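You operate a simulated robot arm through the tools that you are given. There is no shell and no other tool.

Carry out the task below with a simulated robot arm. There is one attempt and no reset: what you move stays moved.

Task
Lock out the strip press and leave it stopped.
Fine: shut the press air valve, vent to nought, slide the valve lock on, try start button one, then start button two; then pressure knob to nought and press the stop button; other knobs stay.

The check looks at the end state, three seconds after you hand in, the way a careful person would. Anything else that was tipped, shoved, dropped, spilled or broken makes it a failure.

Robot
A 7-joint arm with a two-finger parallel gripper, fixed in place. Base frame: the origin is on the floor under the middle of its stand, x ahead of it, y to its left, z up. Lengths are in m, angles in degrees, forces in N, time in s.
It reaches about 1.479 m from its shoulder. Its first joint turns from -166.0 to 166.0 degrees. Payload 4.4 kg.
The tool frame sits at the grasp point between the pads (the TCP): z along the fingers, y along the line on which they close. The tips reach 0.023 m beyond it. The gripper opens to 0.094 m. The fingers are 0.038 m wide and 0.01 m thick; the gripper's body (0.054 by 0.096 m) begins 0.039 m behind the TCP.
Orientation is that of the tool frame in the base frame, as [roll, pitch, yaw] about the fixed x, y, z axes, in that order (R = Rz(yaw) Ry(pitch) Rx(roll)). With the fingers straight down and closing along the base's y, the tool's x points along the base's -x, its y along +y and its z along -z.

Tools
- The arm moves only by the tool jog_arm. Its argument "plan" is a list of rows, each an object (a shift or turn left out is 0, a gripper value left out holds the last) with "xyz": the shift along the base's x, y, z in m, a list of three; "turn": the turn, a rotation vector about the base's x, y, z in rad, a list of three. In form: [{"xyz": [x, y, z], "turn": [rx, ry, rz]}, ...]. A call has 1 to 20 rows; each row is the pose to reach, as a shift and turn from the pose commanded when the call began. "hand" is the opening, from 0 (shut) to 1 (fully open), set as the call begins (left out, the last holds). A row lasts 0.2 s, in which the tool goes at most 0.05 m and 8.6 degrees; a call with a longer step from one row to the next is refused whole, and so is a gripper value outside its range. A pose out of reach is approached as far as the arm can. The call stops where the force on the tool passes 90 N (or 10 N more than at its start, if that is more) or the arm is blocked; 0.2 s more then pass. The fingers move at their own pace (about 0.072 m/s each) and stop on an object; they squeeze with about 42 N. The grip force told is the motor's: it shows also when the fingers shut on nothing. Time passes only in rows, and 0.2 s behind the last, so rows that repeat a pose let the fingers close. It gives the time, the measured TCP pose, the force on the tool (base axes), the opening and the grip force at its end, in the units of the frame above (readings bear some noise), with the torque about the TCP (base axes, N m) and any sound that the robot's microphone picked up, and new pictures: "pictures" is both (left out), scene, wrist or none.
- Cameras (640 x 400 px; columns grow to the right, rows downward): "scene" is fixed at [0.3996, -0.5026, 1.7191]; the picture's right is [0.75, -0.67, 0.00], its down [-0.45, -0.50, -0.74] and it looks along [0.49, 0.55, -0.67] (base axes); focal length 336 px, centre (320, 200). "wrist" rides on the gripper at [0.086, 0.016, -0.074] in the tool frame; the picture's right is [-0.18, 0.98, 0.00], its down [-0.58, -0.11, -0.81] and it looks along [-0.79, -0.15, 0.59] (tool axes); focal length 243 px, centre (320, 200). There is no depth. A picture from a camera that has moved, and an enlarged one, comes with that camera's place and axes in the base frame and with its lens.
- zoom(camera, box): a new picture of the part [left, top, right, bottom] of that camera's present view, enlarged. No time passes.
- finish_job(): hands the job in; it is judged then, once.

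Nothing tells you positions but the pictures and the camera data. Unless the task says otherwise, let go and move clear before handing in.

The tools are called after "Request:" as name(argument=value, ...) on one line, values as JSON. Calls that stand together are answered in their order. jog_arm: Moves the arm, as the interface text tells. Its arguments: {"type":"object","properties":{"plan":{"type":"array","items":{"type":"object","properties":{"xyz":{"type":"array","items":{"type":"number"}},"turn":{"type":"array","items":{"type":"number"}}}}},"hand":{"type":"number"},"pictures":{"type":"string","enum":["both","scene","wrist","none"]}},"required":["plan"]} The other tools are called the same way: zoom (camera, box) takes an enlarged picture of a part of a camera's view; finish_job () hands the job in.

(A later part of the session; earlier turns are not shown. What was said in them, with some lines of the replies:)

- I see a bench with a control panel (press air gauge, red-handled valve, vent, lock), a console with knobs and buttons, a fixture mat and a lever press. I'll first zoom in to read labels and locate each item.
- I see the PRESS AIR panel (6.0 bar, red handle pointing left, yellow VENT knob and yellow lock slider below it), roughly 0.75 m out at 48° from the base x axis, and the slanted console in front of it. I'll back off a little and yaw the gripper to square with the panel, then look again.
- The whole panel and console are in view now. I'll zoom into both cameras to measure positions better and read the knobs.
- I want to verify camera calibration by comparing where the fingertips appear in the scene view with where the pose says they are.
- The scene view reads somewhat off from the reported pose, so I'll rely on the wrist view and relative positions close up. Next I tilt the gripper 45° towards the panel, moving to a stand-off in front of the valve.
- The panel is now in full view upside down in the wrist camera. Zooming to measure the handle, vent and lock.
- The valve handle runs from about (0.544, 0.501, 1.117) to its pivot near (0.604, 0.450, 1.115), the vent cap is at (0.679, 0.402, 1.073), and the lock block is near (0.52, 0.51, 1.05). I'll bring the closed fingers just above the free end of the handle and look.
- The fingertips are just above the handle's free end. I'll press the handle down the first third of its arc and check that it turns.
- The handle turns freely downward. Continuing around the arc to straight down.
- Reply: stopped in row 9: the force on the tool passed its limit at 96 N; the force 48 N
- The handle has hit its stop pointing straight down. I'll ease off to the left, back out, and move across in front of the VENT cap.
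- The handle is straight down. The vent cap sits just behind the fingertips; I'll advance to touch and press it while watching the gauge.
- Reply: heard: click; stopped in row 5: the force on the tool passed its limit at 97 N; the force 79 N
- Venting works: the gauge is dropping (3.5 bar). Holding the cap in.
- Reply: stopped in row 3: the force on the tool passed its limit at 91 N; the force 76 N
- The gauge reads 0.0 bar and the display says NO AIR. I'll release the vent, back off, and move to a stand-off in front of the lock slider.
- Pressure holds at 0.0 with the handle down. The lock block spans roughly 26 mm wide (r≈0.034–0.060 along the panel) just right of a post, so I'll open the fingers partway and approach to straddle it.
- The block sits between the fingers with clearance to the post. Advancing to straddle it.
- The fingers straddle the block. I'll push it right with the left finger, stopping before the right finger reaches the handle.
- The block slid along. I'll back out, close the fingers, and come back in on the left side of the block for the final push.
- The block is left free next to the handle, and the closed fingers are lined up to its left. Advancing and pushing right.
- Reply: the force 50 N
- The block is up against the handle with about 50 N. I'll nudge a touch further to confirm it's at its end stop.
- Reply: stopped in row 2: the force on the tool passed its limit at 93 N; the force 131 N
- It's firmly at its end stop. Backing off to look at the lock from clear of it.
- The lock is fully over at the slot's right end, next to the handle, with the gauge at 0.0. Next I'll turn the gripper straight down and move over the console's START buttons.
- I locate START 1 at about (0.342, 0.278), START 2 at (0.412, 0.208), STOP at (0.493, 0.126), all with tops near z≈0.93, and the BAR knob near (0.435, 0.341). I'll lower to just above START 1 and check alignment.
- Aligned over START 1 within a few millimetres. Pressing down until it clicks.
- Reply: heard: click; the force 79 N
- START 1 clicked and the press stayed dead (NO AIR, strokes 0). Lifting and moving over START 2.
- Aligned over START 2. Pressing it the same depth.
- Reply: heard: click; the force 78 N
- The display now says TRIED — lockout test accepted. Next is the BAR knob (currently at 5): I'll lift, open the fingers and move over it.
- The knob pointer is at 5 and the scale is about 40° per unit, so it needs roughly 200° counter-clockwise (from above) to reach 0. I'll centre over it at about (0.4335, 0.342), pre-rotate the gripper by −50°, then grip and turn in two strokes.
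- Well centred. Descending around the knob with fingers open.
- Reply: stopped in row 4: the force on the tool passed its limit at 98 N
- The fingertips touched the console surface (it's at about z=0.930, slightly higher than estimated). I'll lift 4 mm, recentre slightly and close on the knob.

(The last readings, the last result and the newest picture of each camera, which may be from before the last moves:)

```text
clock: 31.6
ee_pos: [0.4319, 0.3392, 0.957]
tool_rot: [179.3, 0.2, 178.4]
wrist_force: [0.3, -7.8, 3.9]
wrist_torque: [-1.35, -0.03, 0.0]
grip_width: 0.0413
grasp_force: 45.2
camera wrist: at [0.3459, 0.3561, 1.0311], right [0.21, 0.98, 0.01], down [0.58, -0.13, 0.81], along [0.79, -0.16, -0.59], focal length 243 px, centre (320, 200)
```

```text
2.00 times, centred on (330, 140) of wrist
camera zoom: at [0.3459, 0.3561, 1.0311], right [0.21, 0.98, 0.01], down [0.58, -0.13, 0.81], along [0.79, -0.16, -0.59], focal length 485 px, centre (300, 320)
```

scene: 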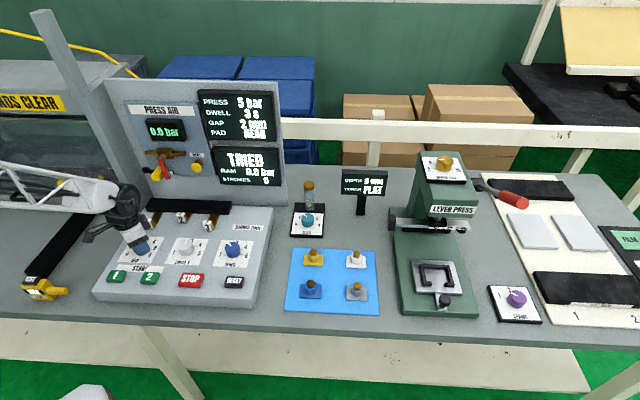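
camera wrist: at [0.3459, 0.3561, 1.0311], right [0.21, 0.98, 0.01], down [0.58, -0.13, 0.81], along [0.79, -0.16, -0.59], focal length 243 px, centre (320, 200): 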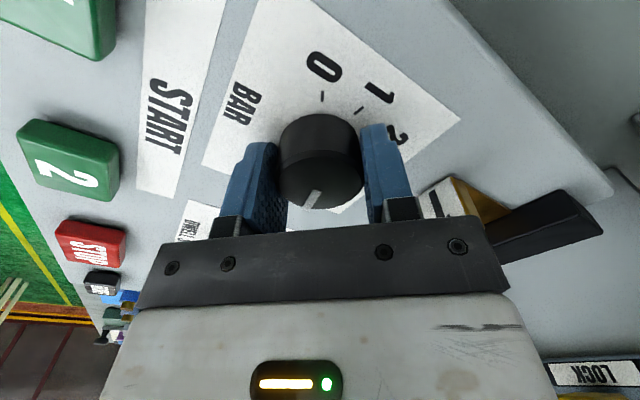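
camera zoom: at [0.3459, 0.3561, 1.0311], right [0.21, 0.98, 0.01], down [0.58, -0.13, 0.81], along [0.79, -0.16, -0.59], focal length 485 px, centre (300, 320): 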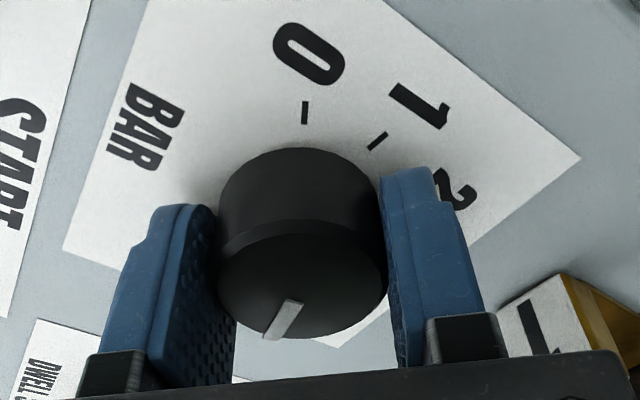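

Gripped squarely on the knob (41 mm). Turning it counter-clockwise 100° for the first stroke.

Request:
jog_arm(plan=[{"turn": [0, 0, 0.1454]}, {"turn": [0, 0, 0.2908]}, {"turn": [0, 0, 0.4362]}, {"turn": [0, 0, 0.5816]}, {"turn": [0, 0, 0.727]}, {"turn": [0, 0, 0.8724]}, {"turn": [0, 0, 1.0178]}, {"turn": [0, 0, 1.1632]}, {"turn": [0, 0, 1.3086]}, {"turn": [0, 0, 1.454]}, {"turn": [0, 0, 1.5994]}, {"turn": [0, 0, 1.7448]}])

Request:
zoom(camera="wrist", box=[180, 40, 480, 240])

Request:
zoom(camera="scene", box=[60, 190, 220, 290])

```text
clock: 34.2
ee_pos: [0.4308, 0.3384, 0.9566]
tool_rot: [179.2, 0.0, -81.5]
wrist_force: [-79.7, -1.8, 19.8]
wrist_torque: [-0.85, 0.27, 0.09]
grip_width: 0.042
grasp_force: 44.8
camera wrist: at [0.429, 0.2498, 1.0312], right [-1.0, 0.04, 0.01], down [0.03, 0.59, 0.81], along [0.02, 0.8, -0.59], focal length 243 px, centre (320, 200)
```

scene: 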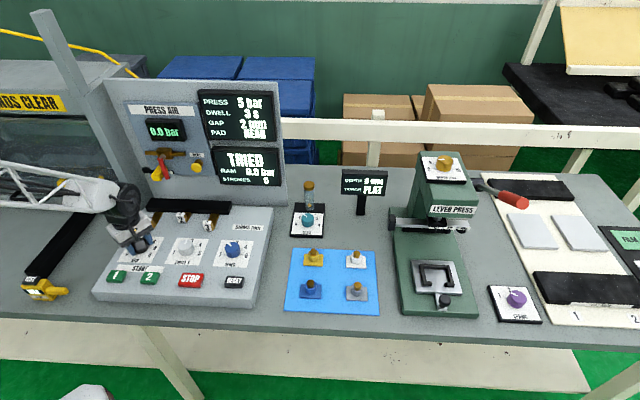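
wrist: 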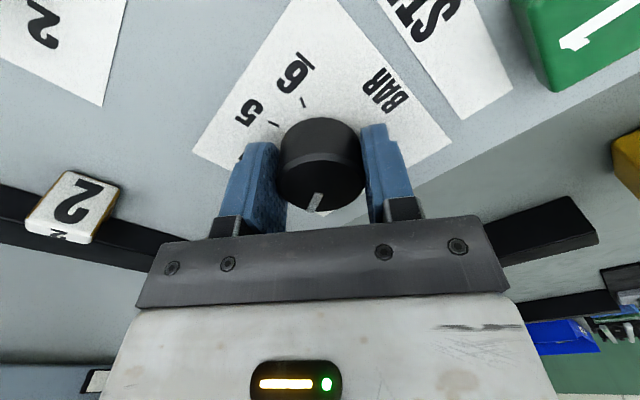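

```text
2.00 times, centred on (330, 140) of wrist
camera zoom: at [0.429, 0.2498, 1.0312], right [-1.0, 0.04, 0.01], down [0.03, 0.59, 0.81], along [0.02, 0.8, -0.59], focal length 485 px, centre (300, 320)
```

zoom: 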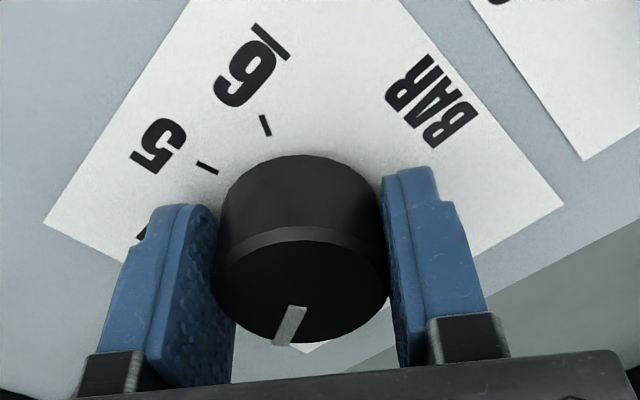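

```text
4.00 times, centred on (140, 240) of scene
camera zoom: at [0.3996, -0.5026, 1.7191], right [0.75, -0.67, 0.0], down [-0.45, -0.5, -0.74], along [0.49, 0.55, -0.67], focal length 1346 px, centre (1040, 40)
```

zoom: 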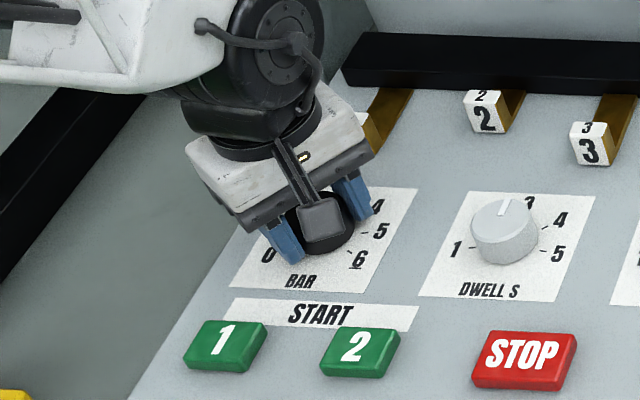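

The knob turned cleanly 100° (pointer now at about 2.5); there's side load in x, so I'll ease 3 mm toward −x, open, and rotate the gripper back for the second stroke.

Request:
jog_arm(plan=[{"xyz": [-0.0028, 0, 0]}, {"xyz": [-0.0028, 0, 0]}], pictures="none")

Request:
jog_arm(plan=[{"xyz": [0, 0, 0]}, {"xyz": [0, 0, 0]}, {"turn": [0, 0, -0.1454]}, {"turn": [0, 0, -0.2908]}, {"turn": [0, 0, -0.4362]}, {"turn": [0, 0, -0.5816]}, {"turn": [0, 0, -0.727]}, {"turn": [0, 0, -0.8724]}, {"turn": [0, 0, -1.0178]}, {"turn": [0, 0, -1.1632]}, {"turn": [0, 0, -1.3086]}, {"turn": [0, 0, -1.454]}, {"turn": [0, 0, -1.5994]}, {"turn": [0, 0, -1.7448]}], hand=0.75)

Request:
zoom(camera="wrist", box=[180, 40, 480, 240])

Request:
zoom(camera="scene", box=[60, 190, 220, 290])

```text
clock: 34.8
ee_pos: [0.4315, 0.3388, 0.9569]
tool_rot: [179.5, 0.1, -81.6]
wrist_force: [20.4, -11.6, -27.1]
wrist_torque: [-0.18, -1.2, -0.02]
grip_width: 0.0416
grasp_force: 44.8
```

```text
clock: 37.8
ee_pos: [0.4309, 0.3385, 0.9581]
tool_rot: [179.4, 0.1, 178.3]
wrist_force: [-0.7, 0.0, 0.7]
wrist_torque: [-0.02, -0.01, 0.02]
grip_width: 0.0706
grasp_force: 0.1
camera wrist: at [0.3439, 0.3556, 1.0314], right [0.21, 0.98, 0.01], down [0.58, -0.13, 0.81], along [0.79, -0.17, -0.59], focal length 243 px, centre (320, 200)
```

scene: 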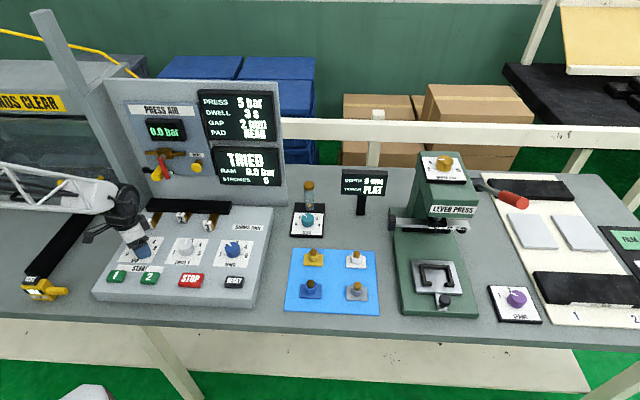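
wrist: 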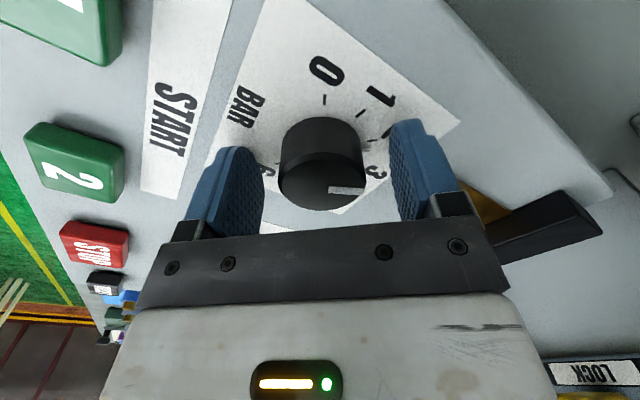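

```text
2.00 times, centred on (330, 140) of wrist
camera zoom: at [0.3439, 0.3556, 1.0314], right [0.21, 0.98, 0.01], down [0.58, -0.13, 0.81], along [0.79, -0.17, -0.59], focal length 485 px, centre (300, 320)
```

zoom: 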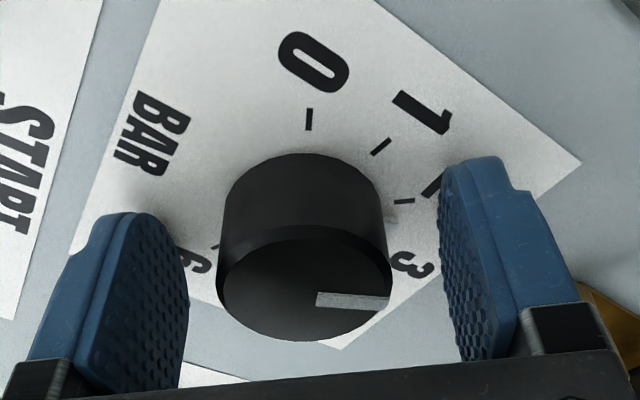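

```text
4.00 times, centred on (140, 240) of scene
camera zoom: at [0.3996, -0.5026, 1.7191], right [0.75, -0.67, 0.0], down [-0.45, -0.5, -0.74], along [0.49, 0.55, -0.67], focal length 1346 px, centre (1040, 40)
```

zoom: 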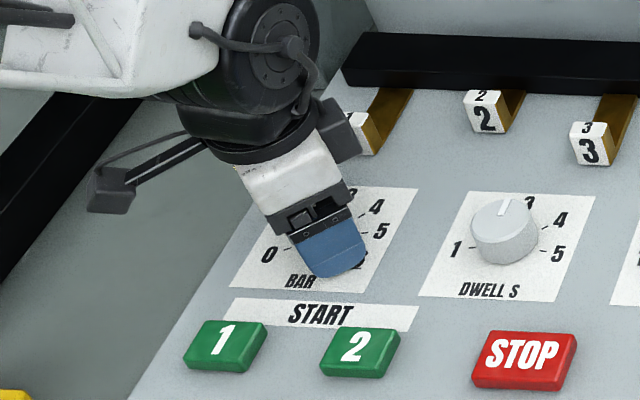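

The pointer is now at roughly 2.3–2.5. Gripping again for the second stroke.

Request:
jog_arm(plan=[{"xyz": [0.0006, 0.0003, 0]}, {"xyz": [0.0006, 0.0003, 0]}, {"xyz": [0.0006, 0.0003, 0]}, {"xyz": [0.0006, 0.0003, 0]}], hand=0, pictures="none")

Request:
jog_arm(plan=[{"turn": [0, 0, 0.1454]}, {"turn": [0, 0, 0.2908]}, {"turn": [0, 0, 0.4362]}, {"turn": [0, 0, 0.5816]}, {"turn": [0, 0, 0.727]}, {"turn": [0, 0, 0.8724]}, {"turn": [0, 0, 1.0178]}, {"turn": [0, 0, 1.1632]}, {"turn": [0, 0, 1.3086]}, {"turn": [0, 0, 1.454]}, {"turn": [0, 0, 1.5994]}])

Request:
zoom(camera="wrist", box=[180, 40, 480, 240])

Request:
zoom(camera="scene", box=[60, 190, 220, 290])

```text
clock: 38.8
ee_pos: [0.4313, 0.339, 0.9581]
tool_rot: [179.4, 0.2, 178.4]
wrist_force: [-6.9, 4.1, 5.4]
wrist_torque: [-0.96, 0.21, 0.0]
grip_width: 0.0418
grasp_force: 44.8
```

```text
clock: 41.2
ee_pos: [0.4308, 0.3381, 0.9572]
tool_rot: [179.3, 0.0, -89.8]
wrist_force: [3.2, -32.9, 1.3]
wrist_torque: [-0.47, -1.14, 0.02]
grip_width: 0.042
grasp_force: 45.4
camera wrist: at [0.4158, 0.2519, 1.031], right [-0.98, 0.18, 0.01], down [0.12, 0.58, 0.81], along [0.14, 0.79, -0.59], focal length 243 px, centre (320, 200)
```

scene: 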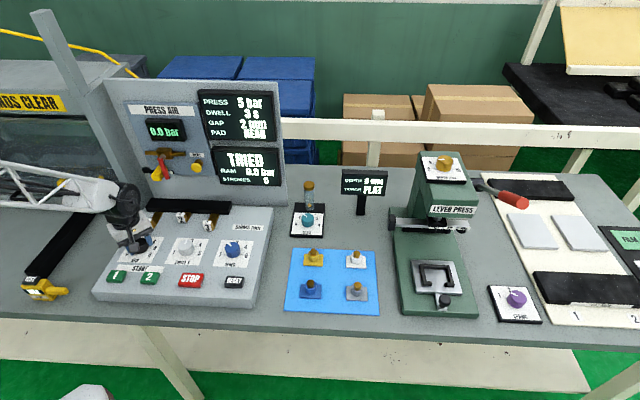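
wrist: 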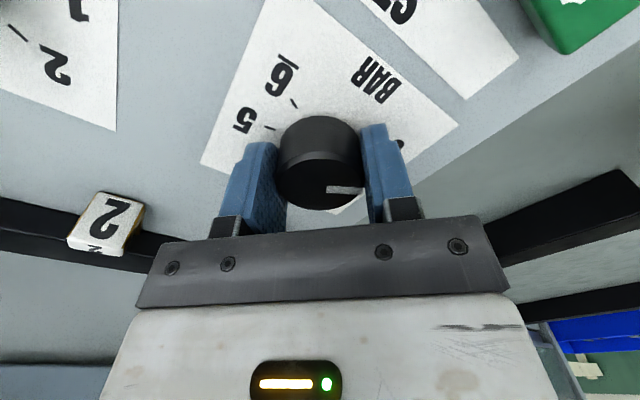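

```text
2.00 times, centred on (330, 140) of wrist
camera zoom: at [0.4158, 0.2519, 1.031], right [-0.98, 0.18, 0.01], down [0.12, 0.58, 0.81], along [0.14, 0.79, -0.59], focal length 485 px, centre (300, 320)
```

zoom: 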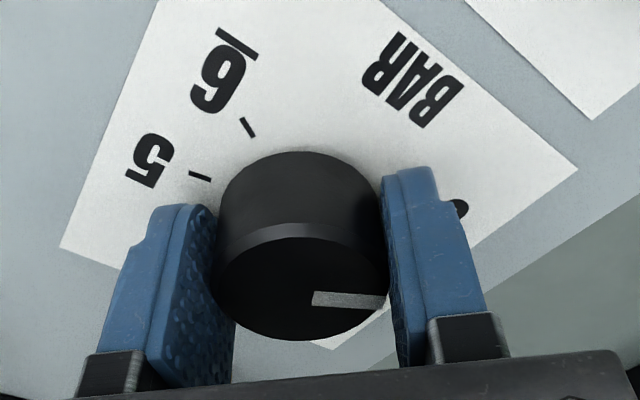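

```text
4.00 times, centred on (140, 240) of scene
camera zoom: at [0.3996, -0.5026, 1.7191], right [0.75, -0.67, 0.0], down [-0.45, -0.5, -0.74], along [0.49, 0.55, -0.67], focal length 1346 px, centre (1040, 40)
```

zoom: 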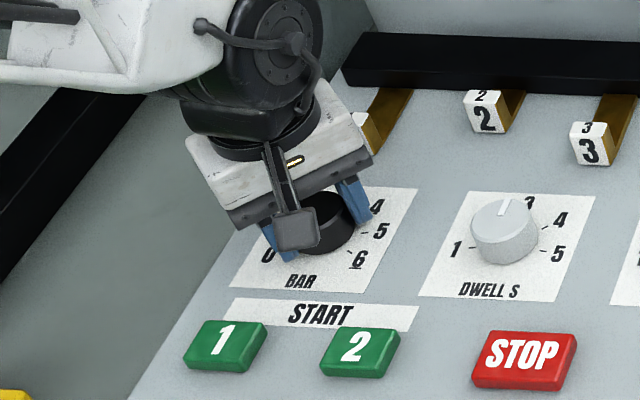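

The pointer computes to about the 0 mark. I'll relieve the side load, release, lift straight up and check it from above.

Request:
jog_arm(plan=[{"xyz": [0, -0.0009, 0]}, {"xyz": [0, -0.0009, 0]}], pictures="none")

Request:
jog_arm(plan=[{"xyz": [0, 0, 0]}, {"xyz": [0, 0, 0]}, {"xyz": [0, 0, 0.03]}, {"xyz": [0, -0.01, 0.07]}, {"xyz": [0, -0.03, 0.11]}, {"xyz": [0, -0.05, 0.14]}], hand=0.75)

Request:
zoom(camera="wrist", box=[220, 20, 420, 153])

Request:
zoom(camera="scene", box=[90, 220, 190, 283])

```text
clock: 41.8
ee_pos: [0.4315, 0.3404, 0.9565]
tool_rot: [179.4, 0.2, -89.9]
wrist_force: [41.4, -10.2, -26.4]
wrist_torque: [0.16, -0.98, 0.05]
grip_width: 0.0415
grasp_force: 44.8
```

```text
clock: 43.2
ee_pos: [0.4308, 0.2895, 1.0953]
tool_rot: [179.4, 0.1, -89.9]
wrist_force: [-0.1, 0.4, -1.0]
wrist_torque: [-0.01, 0.01, 0.01]
grip_width: 0.0707
grasp_force: 0.0
camera wrist: at [0.4152, 0.2025, 1.1688], right [-0.98, 0.18, 0.01], down [0.12, 0.58, 0.81], along [0.14, 0.79, -0.59], focal length 243 px, centre (320, 200)
```

scene: 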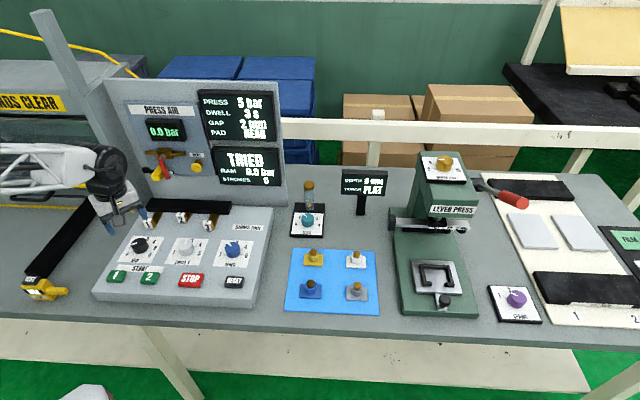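
wrist: 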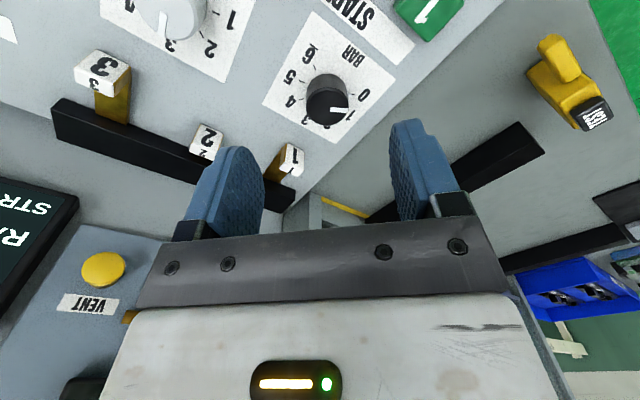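

```text
3.01 times, centred on (320, 86) of wrist
camera zoom: at [0.4152, 0.2025, 1.1688], right [-0.98, 0.18, 0.01], down [0.12, 0.58, 0.81], along [0.14, 0.79, -0.59], focal length 730 px, centre (320, 541)
```

zoom: 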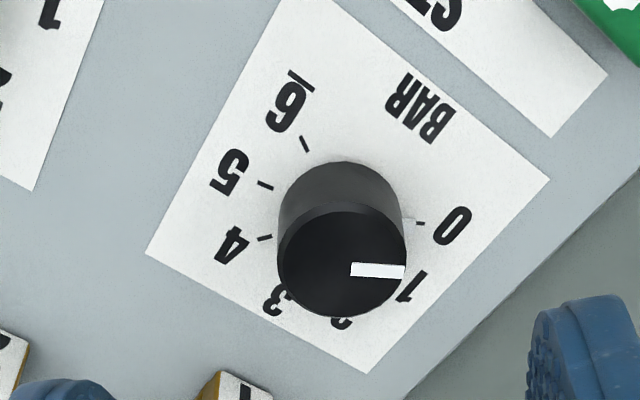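

```text
6.35 times, centred on (140, 252) of scene
camera zoom: at [0.3996, -0.5026, 1.7191], right [0.75, -0.67, 0.0], down [-0.45, -0.5, -0.74], along [0.49, 0.55, -0.67], focal length 2136 px, centre (1463, -127)
```

zoom: 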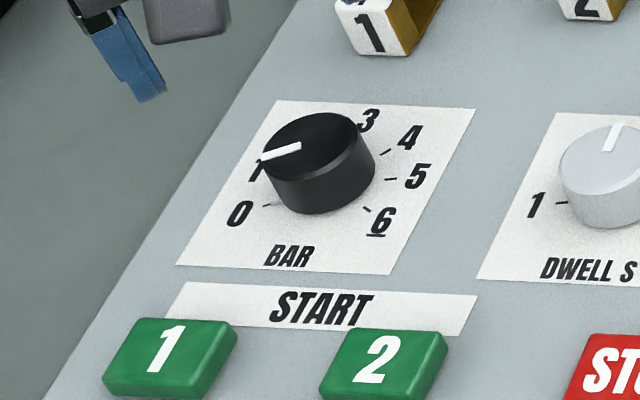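

The pointer now measures within about 1–2° of the 0 tick, and the other knobs are untouched. Next I close the fingers, turn back square to the console and move over the STOP button.

Request:
jog_arm(plan=[{"xyz": [0.0124, -0.0327, 0], "turn": [0, 0, -0.1454]}, {"xyz": [0.0249, -0.0654, -0.015], "turn": [0, 0, -0.2908]}, {"xyz": [0.0373, -0.0981, -0.035], "turn": [0, 0, -0.4362]}, {"xyz": [0.0498, -0.1308, -0.06], "turn": [0, 0, -0.5816]}, {"xyz": [0.0622, -0.1635, -0.085], "turn": [0, 0, -0.727]}], hand=0)

Request:
zoom(camera="wrist", box=[200, 20, 440, 180])

Request:
zoom(camera="wrist", box=[420, 60, 640, 220])

Request:
zoom(camera="scene", box=[100, 210, 260, 310])

```text
clock: 44.4
ee_pos: [0.4925, 0.1256, 1.0164]
tool_rot: [179.4, 0.1, -131.7]
wrist_force: [0.4, 0.0, 0.2]
wrist_torque: [0.03, 0.02, 0.0]
grip_width: 0.0001
grasp_force: 42.5
camera wrist: at [0.4239, 0.0704, 1.0892], right [-0.61, 0.79, 0.01], down [0.47, 0.35, 0.81], along [0.63, 0.5, -0.59], focal length 243 px, centre (320, 200)
```

scene: 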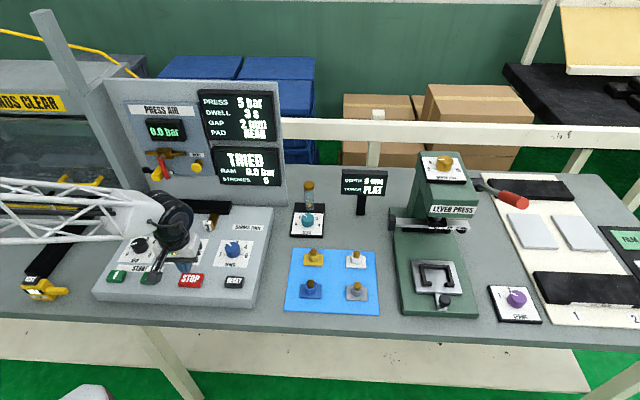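
wrist: 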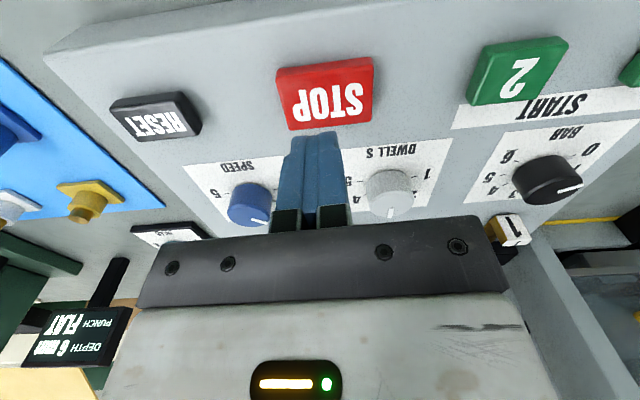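

```text
2.50 times, centred on (320, 100) of wrist
camera zoom: at [0.4239, 0.0704, 1.0892], right [-0.61, 0.79, 0.01], down [0.47, 0.35, 0.81], along [0.63, 0.5, -0.59], focal length 606 px, centre (320, 450)
```

zoom: 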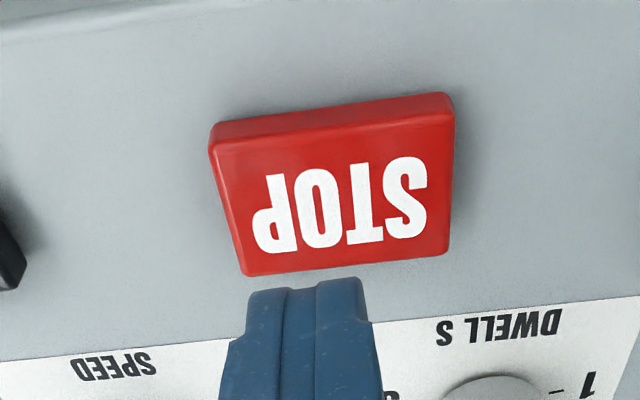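

```text
2.50 times, centred on (530, 140) of wrist
camera zoom: at [0.4239, 0.0704, 1.0892], right [-0.61, 0.79, 0.01], down [0.47, 0.35, 0.81], along [0.63, 0.5, -0.59], focal length 606 px, centre (-205, 350)
```

zoom: 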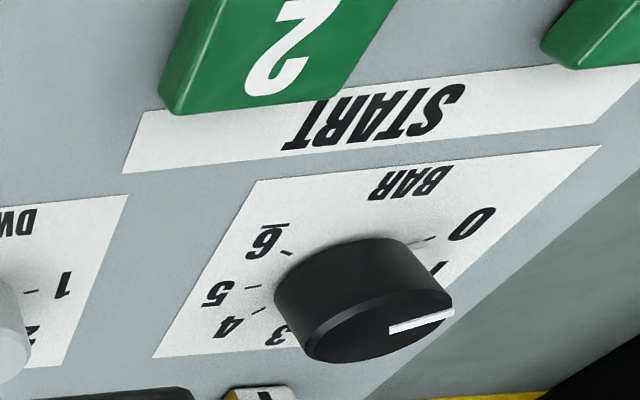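

```text
4.00 times, centred on (180, 260) of scene
camera zoom: at [0.3996, -0.5026, 1.7191], right [0.75, -0.67, 0.0], down [-0.45, -0.5, -0.74], along [0.49, 0.55, -0.67], focal length 1346 px, centre (880, -40)
```

zoom: 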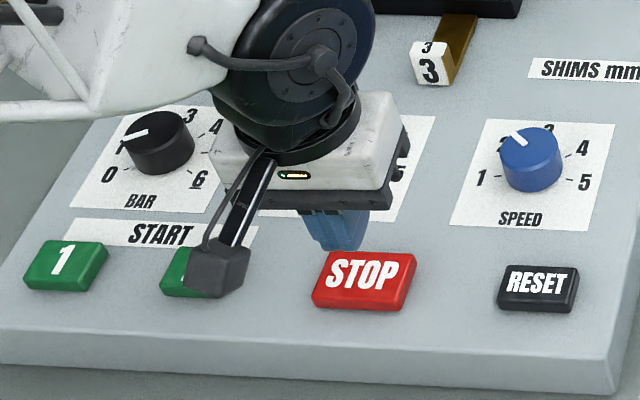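

Before pressing STOP I want to be sure of the knob: some views suggest it may be a few degrees short of 0. Zooming in closely on the pointer and the 0 tick.

Request:
zoom(camera="wrist", box=[510, 130, 620, 210])

Request:
zoom(camera="scene", box=[110, 225, 170, 265])

```text
5.00 times, centred on (565, 170) of wrist
camera zoom: at [0.4239, 0.0704, 1.0892], right [-0.61, 0.79, 0.01], down [0.47, 0.35, 0.81], along [0.63, 0.5, -0.59], focal length 1213 px, centre (-905, 350)
```

zoom: 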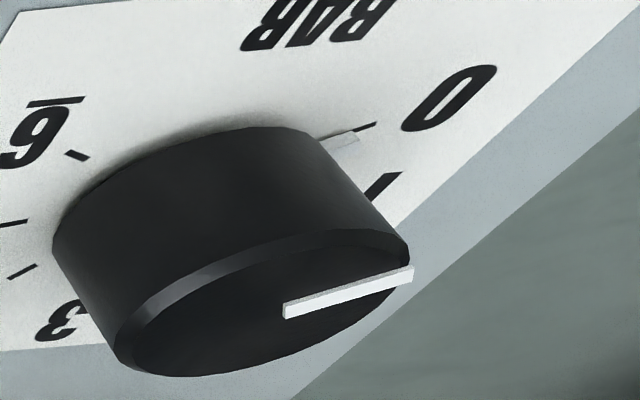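

```text
10.00 times, centred on (140, 245) of scene
camera zoom: at [0.3996, -0.5026, 1.7191], right [0.75, -0.67, 0.0], down [-0.45, -0.5, -0.74], along [0.49, 0.55, -0.67], focal length 3364 px, centre (2120, -250)
```

zoom: 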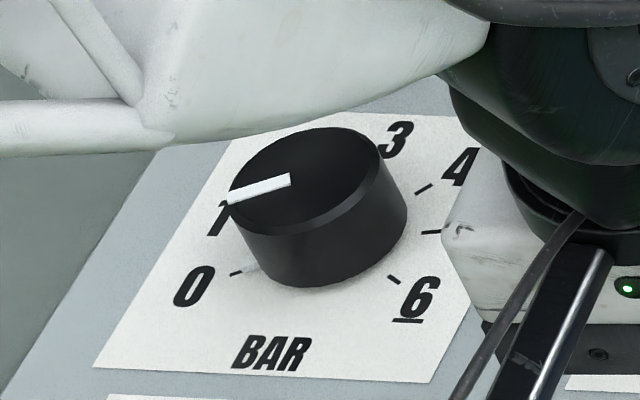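

The close view shows the base indicator about 6° shy of the 0 tick. I'll go back to the knob, re-grip, and nudge it the remaining few degrees before pressing STOP.

Request:
jog_arm(plan=[{"xyz": [-0.005, 0.02, 0.03]}, {"xyz": [-0.019, 0.065, 0.035]}, {"xyz": [-0.033, 0.112, 0.035]}, {"xyz": [-0.046, 0.16, 0.03]}, {"xyz": [-0.0545, 0.19, 0.03]}, {"xyz": [-0.0607, 0.2134, 0.025]}], hand=0.75)

Request:
zoom(camera="wrist", box=[240, 20, 420, 140])

```text
clock: 45.8
ee_pos: [0.4314, 0.3365, 1.039]
tool_rot: [179.4, 0.0, -131.6]
wrist_force: [-0.5, -0.2, 1.0]
wrist_torque: [-0.02, -0.02, -0.02]
grip_width: 0.0705
grasp_force: 0.2
camera wrist: at [0.3625, 0.2811, 1.1132], right [-0.61, 0.79, 0.01], down [0.47, 0.36, 0.81], along [0.63, 0.5, -0.59], focal length 243 px, centre (320, 200)
```

scene: 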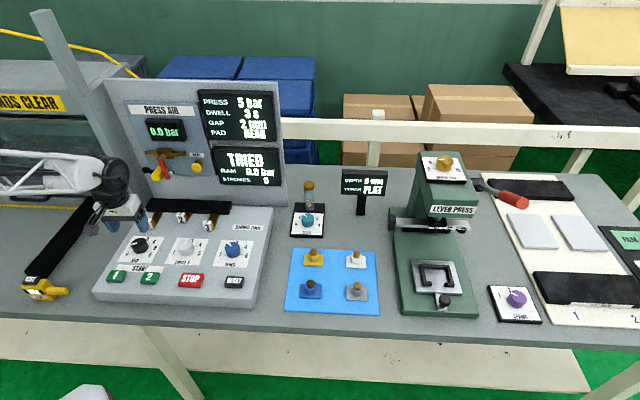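
wrist: 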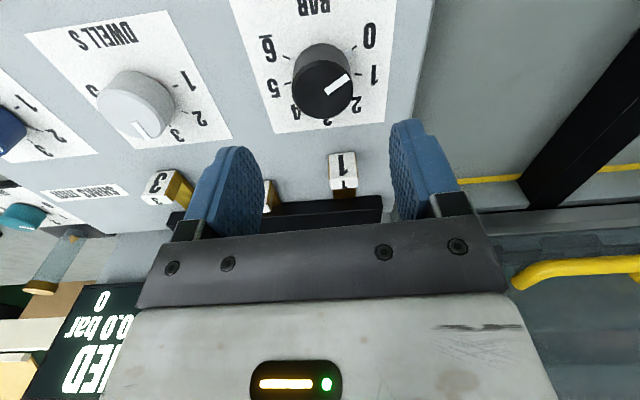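

```text
3.33 times, centred on (330, 80) of wrist
camera zoom: at [0.3625, 0.2811, 1.1132], right [-0.61, 0.79, 0.01], down [0.47, 0.36, 0.81], along [0.63, 0.5, -0.59], focal length 809 px, centre (287, 600)
```

zoom: 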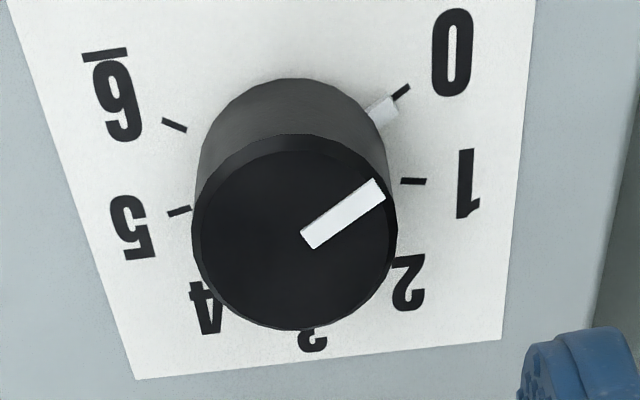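

From this direct view the pointer and its base indicator line up with the 0 tick (both ≈164.5°, tick ≈164.7°); the earlier offset was parallax. The knob is at nought, so I'll leave it, and go back to press STOP.

Request:
jog_arm(plan=[{"xyz": [0.006, -0.02, 0.02]}, {"xyz": [0.018, -0.065, 0.02]}, {"xyz": [0.03, -0.112, 0.015]}, {"xyz": [0.044, -0.158, 0.005]}, {"xyz": [0.053, -0.19, -0.015]}, {"xyz": [0.0592, -0.2119, -0.045]}], hand=0)

Request:
zoom(camera="wrist", box=[200, 20, 440, 180])

```text
clock: 47.2
ee_pos: [0.4897, 0.1249, 0.9892]
tool_rot: [179.4, 0.0, -131.6]
wrist_force: [1.1, 0.5, 0.3]
wrist_torque: [-0.02, 0.0, 0.01]
grip_width: 0.0
grasp_force: 42.6
camera wrist: at [0.421, 0.069, 1.063], right [-0.61, 0.79, 0.01], down [0.47, 0.36, 0.81], along [0.63, 0.5, -0.59], focal length 243 px, centre (320, 200)
```

scene: 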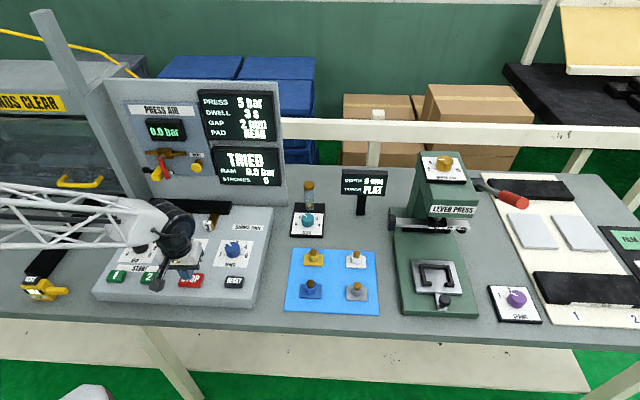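
wrist: 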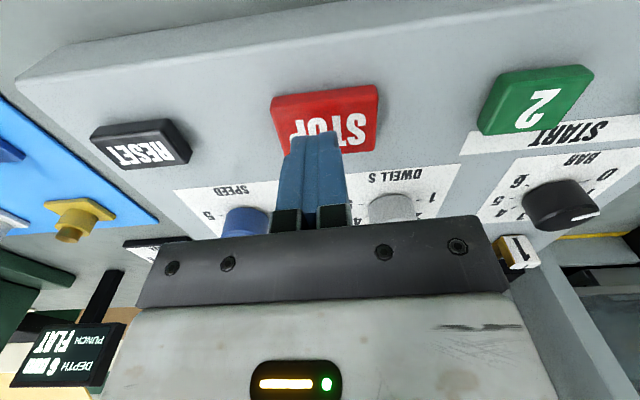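

```text
2.50 times, centred on (320, 100) of wrist
camera zoom: at [0.421, 0.069, 1.063], right [-0.61, 0.79, 0.01], down [0.47, 0.36, 0.81], along [0.63, 0.5, -0.59], focal length 606 px, centre (320, 450)
```

zoom: 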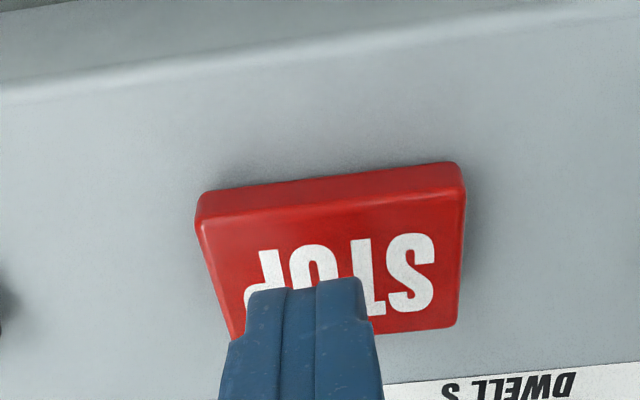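

Positioned directly above STOP. Pressing down until it clicks.

Request:
jog_arm(plan=[{"xyz": [0.001, 0.0015, -0.015]}, {"xyz": [0.001, 0.0015, -0.024]}, {"xyz": [0.001, 0.0015, -0.03]}, {"xyz": [0.001, 0.0015, -0.034]}, {"xyz": [0.001, 0.0015, -0.0365]}])

Request:
zoom(camera="scene", box=[100, 90, 300, 215])

Request:
zoom(camera="scene", box=[100, 210, 260, 310])

```text
clock: 48.4
ee_pos: [0.4935, 0.1277, 0.9566]
tool_rot: [179.4, 0.2, -131.6]
wrist_force: [-32.3, 5.9, 61.2]
wrist_torque: [-0.1, 0.93, -0.14]
grip_width: 0.0
grasp_force: 42.3
heard: click
camera wrist: at [0.423, 0.072, 1.0301], right [-0.61, 0.79, 0.01], down [0.47, 0.36, 0.81], along [0.63, 0.5, -0.59], focal length 243 px, centre (320, 200)
```

scene: 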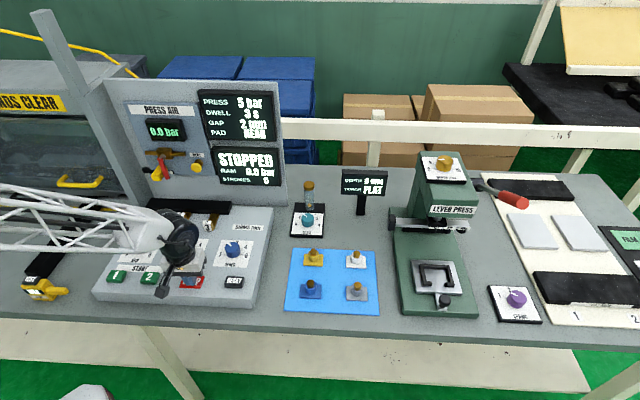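
wrist: 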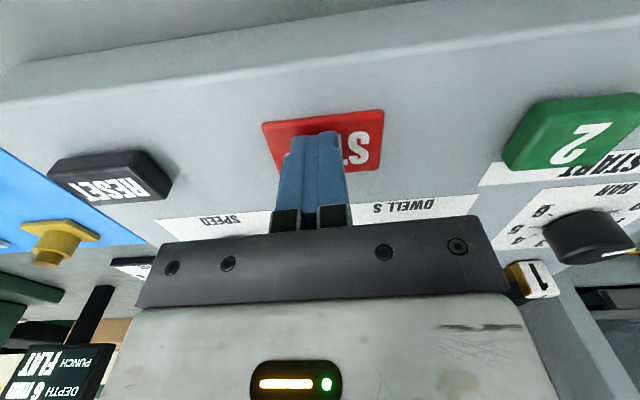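

```text
3.20 times, centred on (200, 152) of scene
camera zoom: at [0.3996, -0.5026, 1.7191], right [0.75, -0.67, 0.0], down [-0.45, -0.5, -0.74], along [0.49, 0.55, -0.67], focal length 1076 px, centre (704, 352)
```

zoom: 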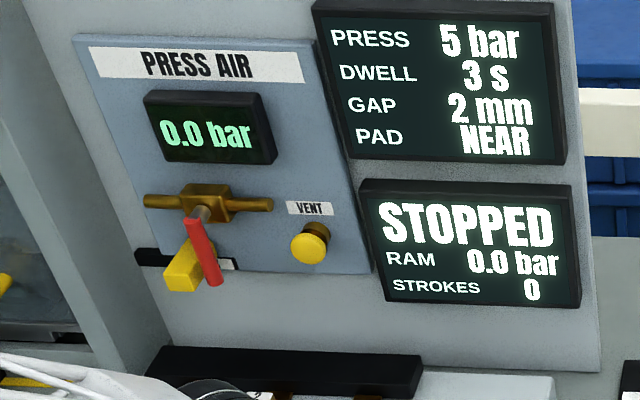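

```text
4.00 times, centred on (180, 260) of scene
camera zoom: at [0.3996, -0.5026, 1.7191], right [0.75, -0.67, 0.0], down [-0.45, -0.5, -0.74], along [0.49, 0.55, -0.67], focal length 1346 px, centre (880, -40)
```

zoom: 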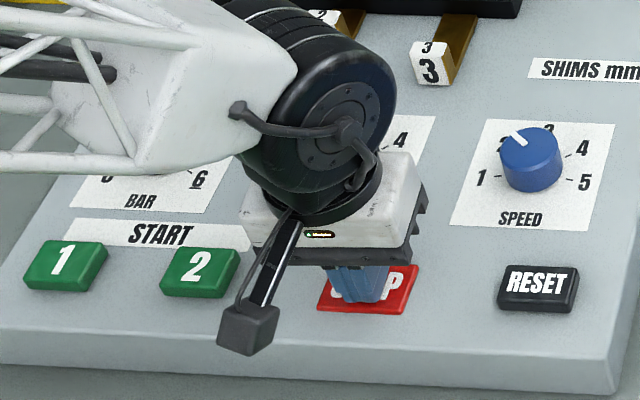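

The display reads STOPPED. I'll lift straight up and move clear, then check the whole scene.

Request:
jog_arm(plan=[{"xyz": [0, 0, 0.03]}, {"xyz": [0, 0, 0.075]}, {"xyz": [-0.01, 0, 0.12]}, {"xyz": [-0.04, 0.01, 0.155]}, {"xyz": [-0.08, 0.02, 0.18]}, {"xyz": [-0.12, 0.03, 0.2]}, {"xyz": [-0.15, 0.05, 0.22]}])

Request:
zoom(camera="scene", box=[80, 190, 280, 315])

Request:
zoom(camera="wrist", box=[200, 0, 480, 150])

Request:
zoom(camera="scene", box=[100, 90, 300, 215])

```text
clock: 50.0
ee_pos: [0.3401, 0.1788, 1.1773]
tool_rot: [179.4, 0.1, -131.6]
wrist_force: [-0.2, -0.5, 0.5]
wrist_torque: [0.02, -0.02, 0.0]
grip_width: 0.0
grasp_force: 42.0
camera wrist: at [0.2707, 0.1225, 1.2505], right [-0.61, 0.79, 0.01], down [0.47, 0.36, 0.81], along [0.63, 0.5, -0.59], focal length 243 px, centre (320, 200)
```

scene: 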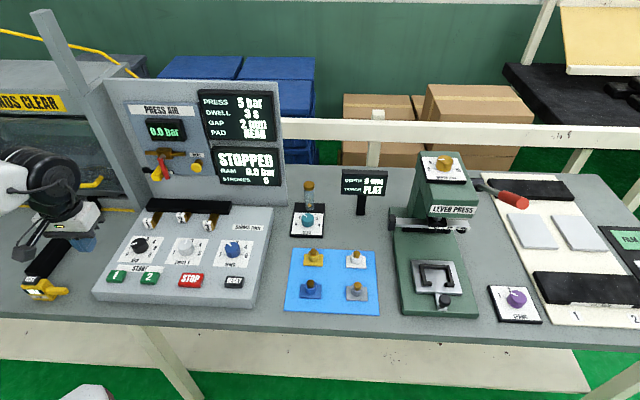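
wrist: 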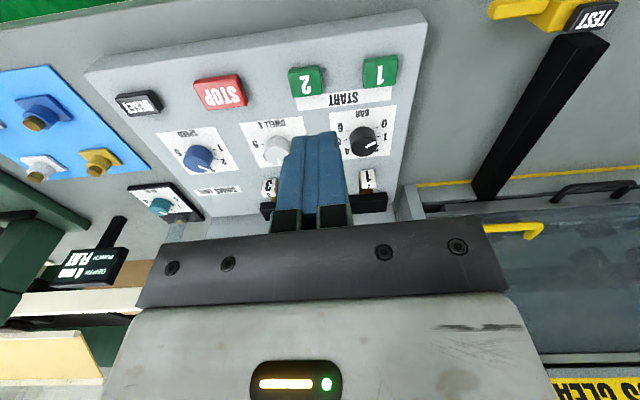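

```text
3.20 times, centred on (180, 252) of scene
camera zoom: at [0.3996, -0.5026, 1.7191], right [0.75, -0.67, 0.0], down [-0.45, -0.5, -0.74], along [0.49, 0.55, -0.67], focal length 1076 px, centre (768, 32)
```

zoom: 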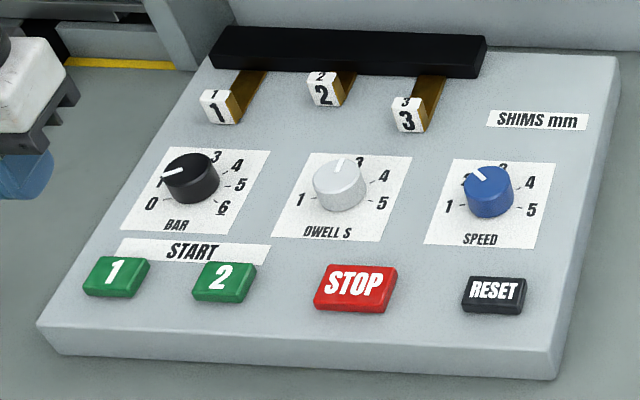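

```text
2.29 times, centred on (340, 75) of wrist
camera zoom: at [0.2707, 0.1225, 1.2505], right [-0.61, 0.79, 0.01], down [0.47, 0.36, 0.81], along [0.63, 0.5, -0.59], focal length 555 px, centre (274, 486)
```

zoom: 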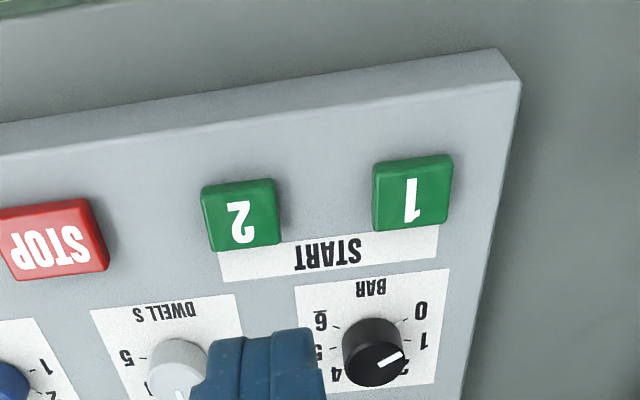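

```text
3.20 times, centred on (200, 152) of scene
camera zoom: at [0.3996, -0.5026, 1.7191], right [0.75, -0.67, 0.0], down [-0.45, -0.5, -0.74], along [0.49, 0.55, -0.67], focal length 1076 px, centre (704, 352)
```

zoom: 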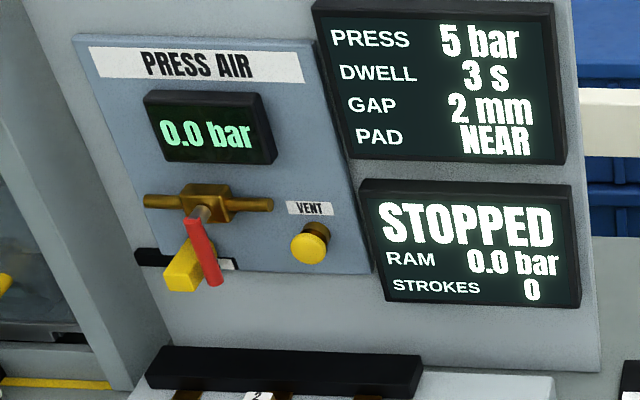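

Everything reads as asked: handle down with the lock slid across, gauge at 0.0 bar, display STOPPED with strokes at 0. The BAR knob is at 0, the DWELL and SPEED knobs are unchanged, and the arm is clear. Handing in.

Request:
finish_job()

```text
The job is handed in.
```

The strip press is locked out and stopped, and I've handed the job in. I don't have the check's result yet.

1. **Air valve:** the handle is turned straight down to its stop.
2. **Vent:** I held the vent until the gauge read 0.0 bar, and it stayed there.
3. **Valve lock:** it is slid right to its end stop, next to the handle.
4. **Start buttons:** I pressed one, then two. Both clicked, the press did not move, and the display changed to TRIED with strokes at 0.
5. **Pressure knob:** I turned it from 5 to 0. The pointer lines up with the 0 mark to within a degree or two, judged by camera; no display shows the knob's setting.
6. **Stop button:** it clicked and the display reads STOPPED.

The dwell and speed knobs are where they were, and the arm is clear of the console. While lowering onto the pressure knob, the fingertips touched the console top and the arm stopped at 98 N; I saw no damage in the pictures.
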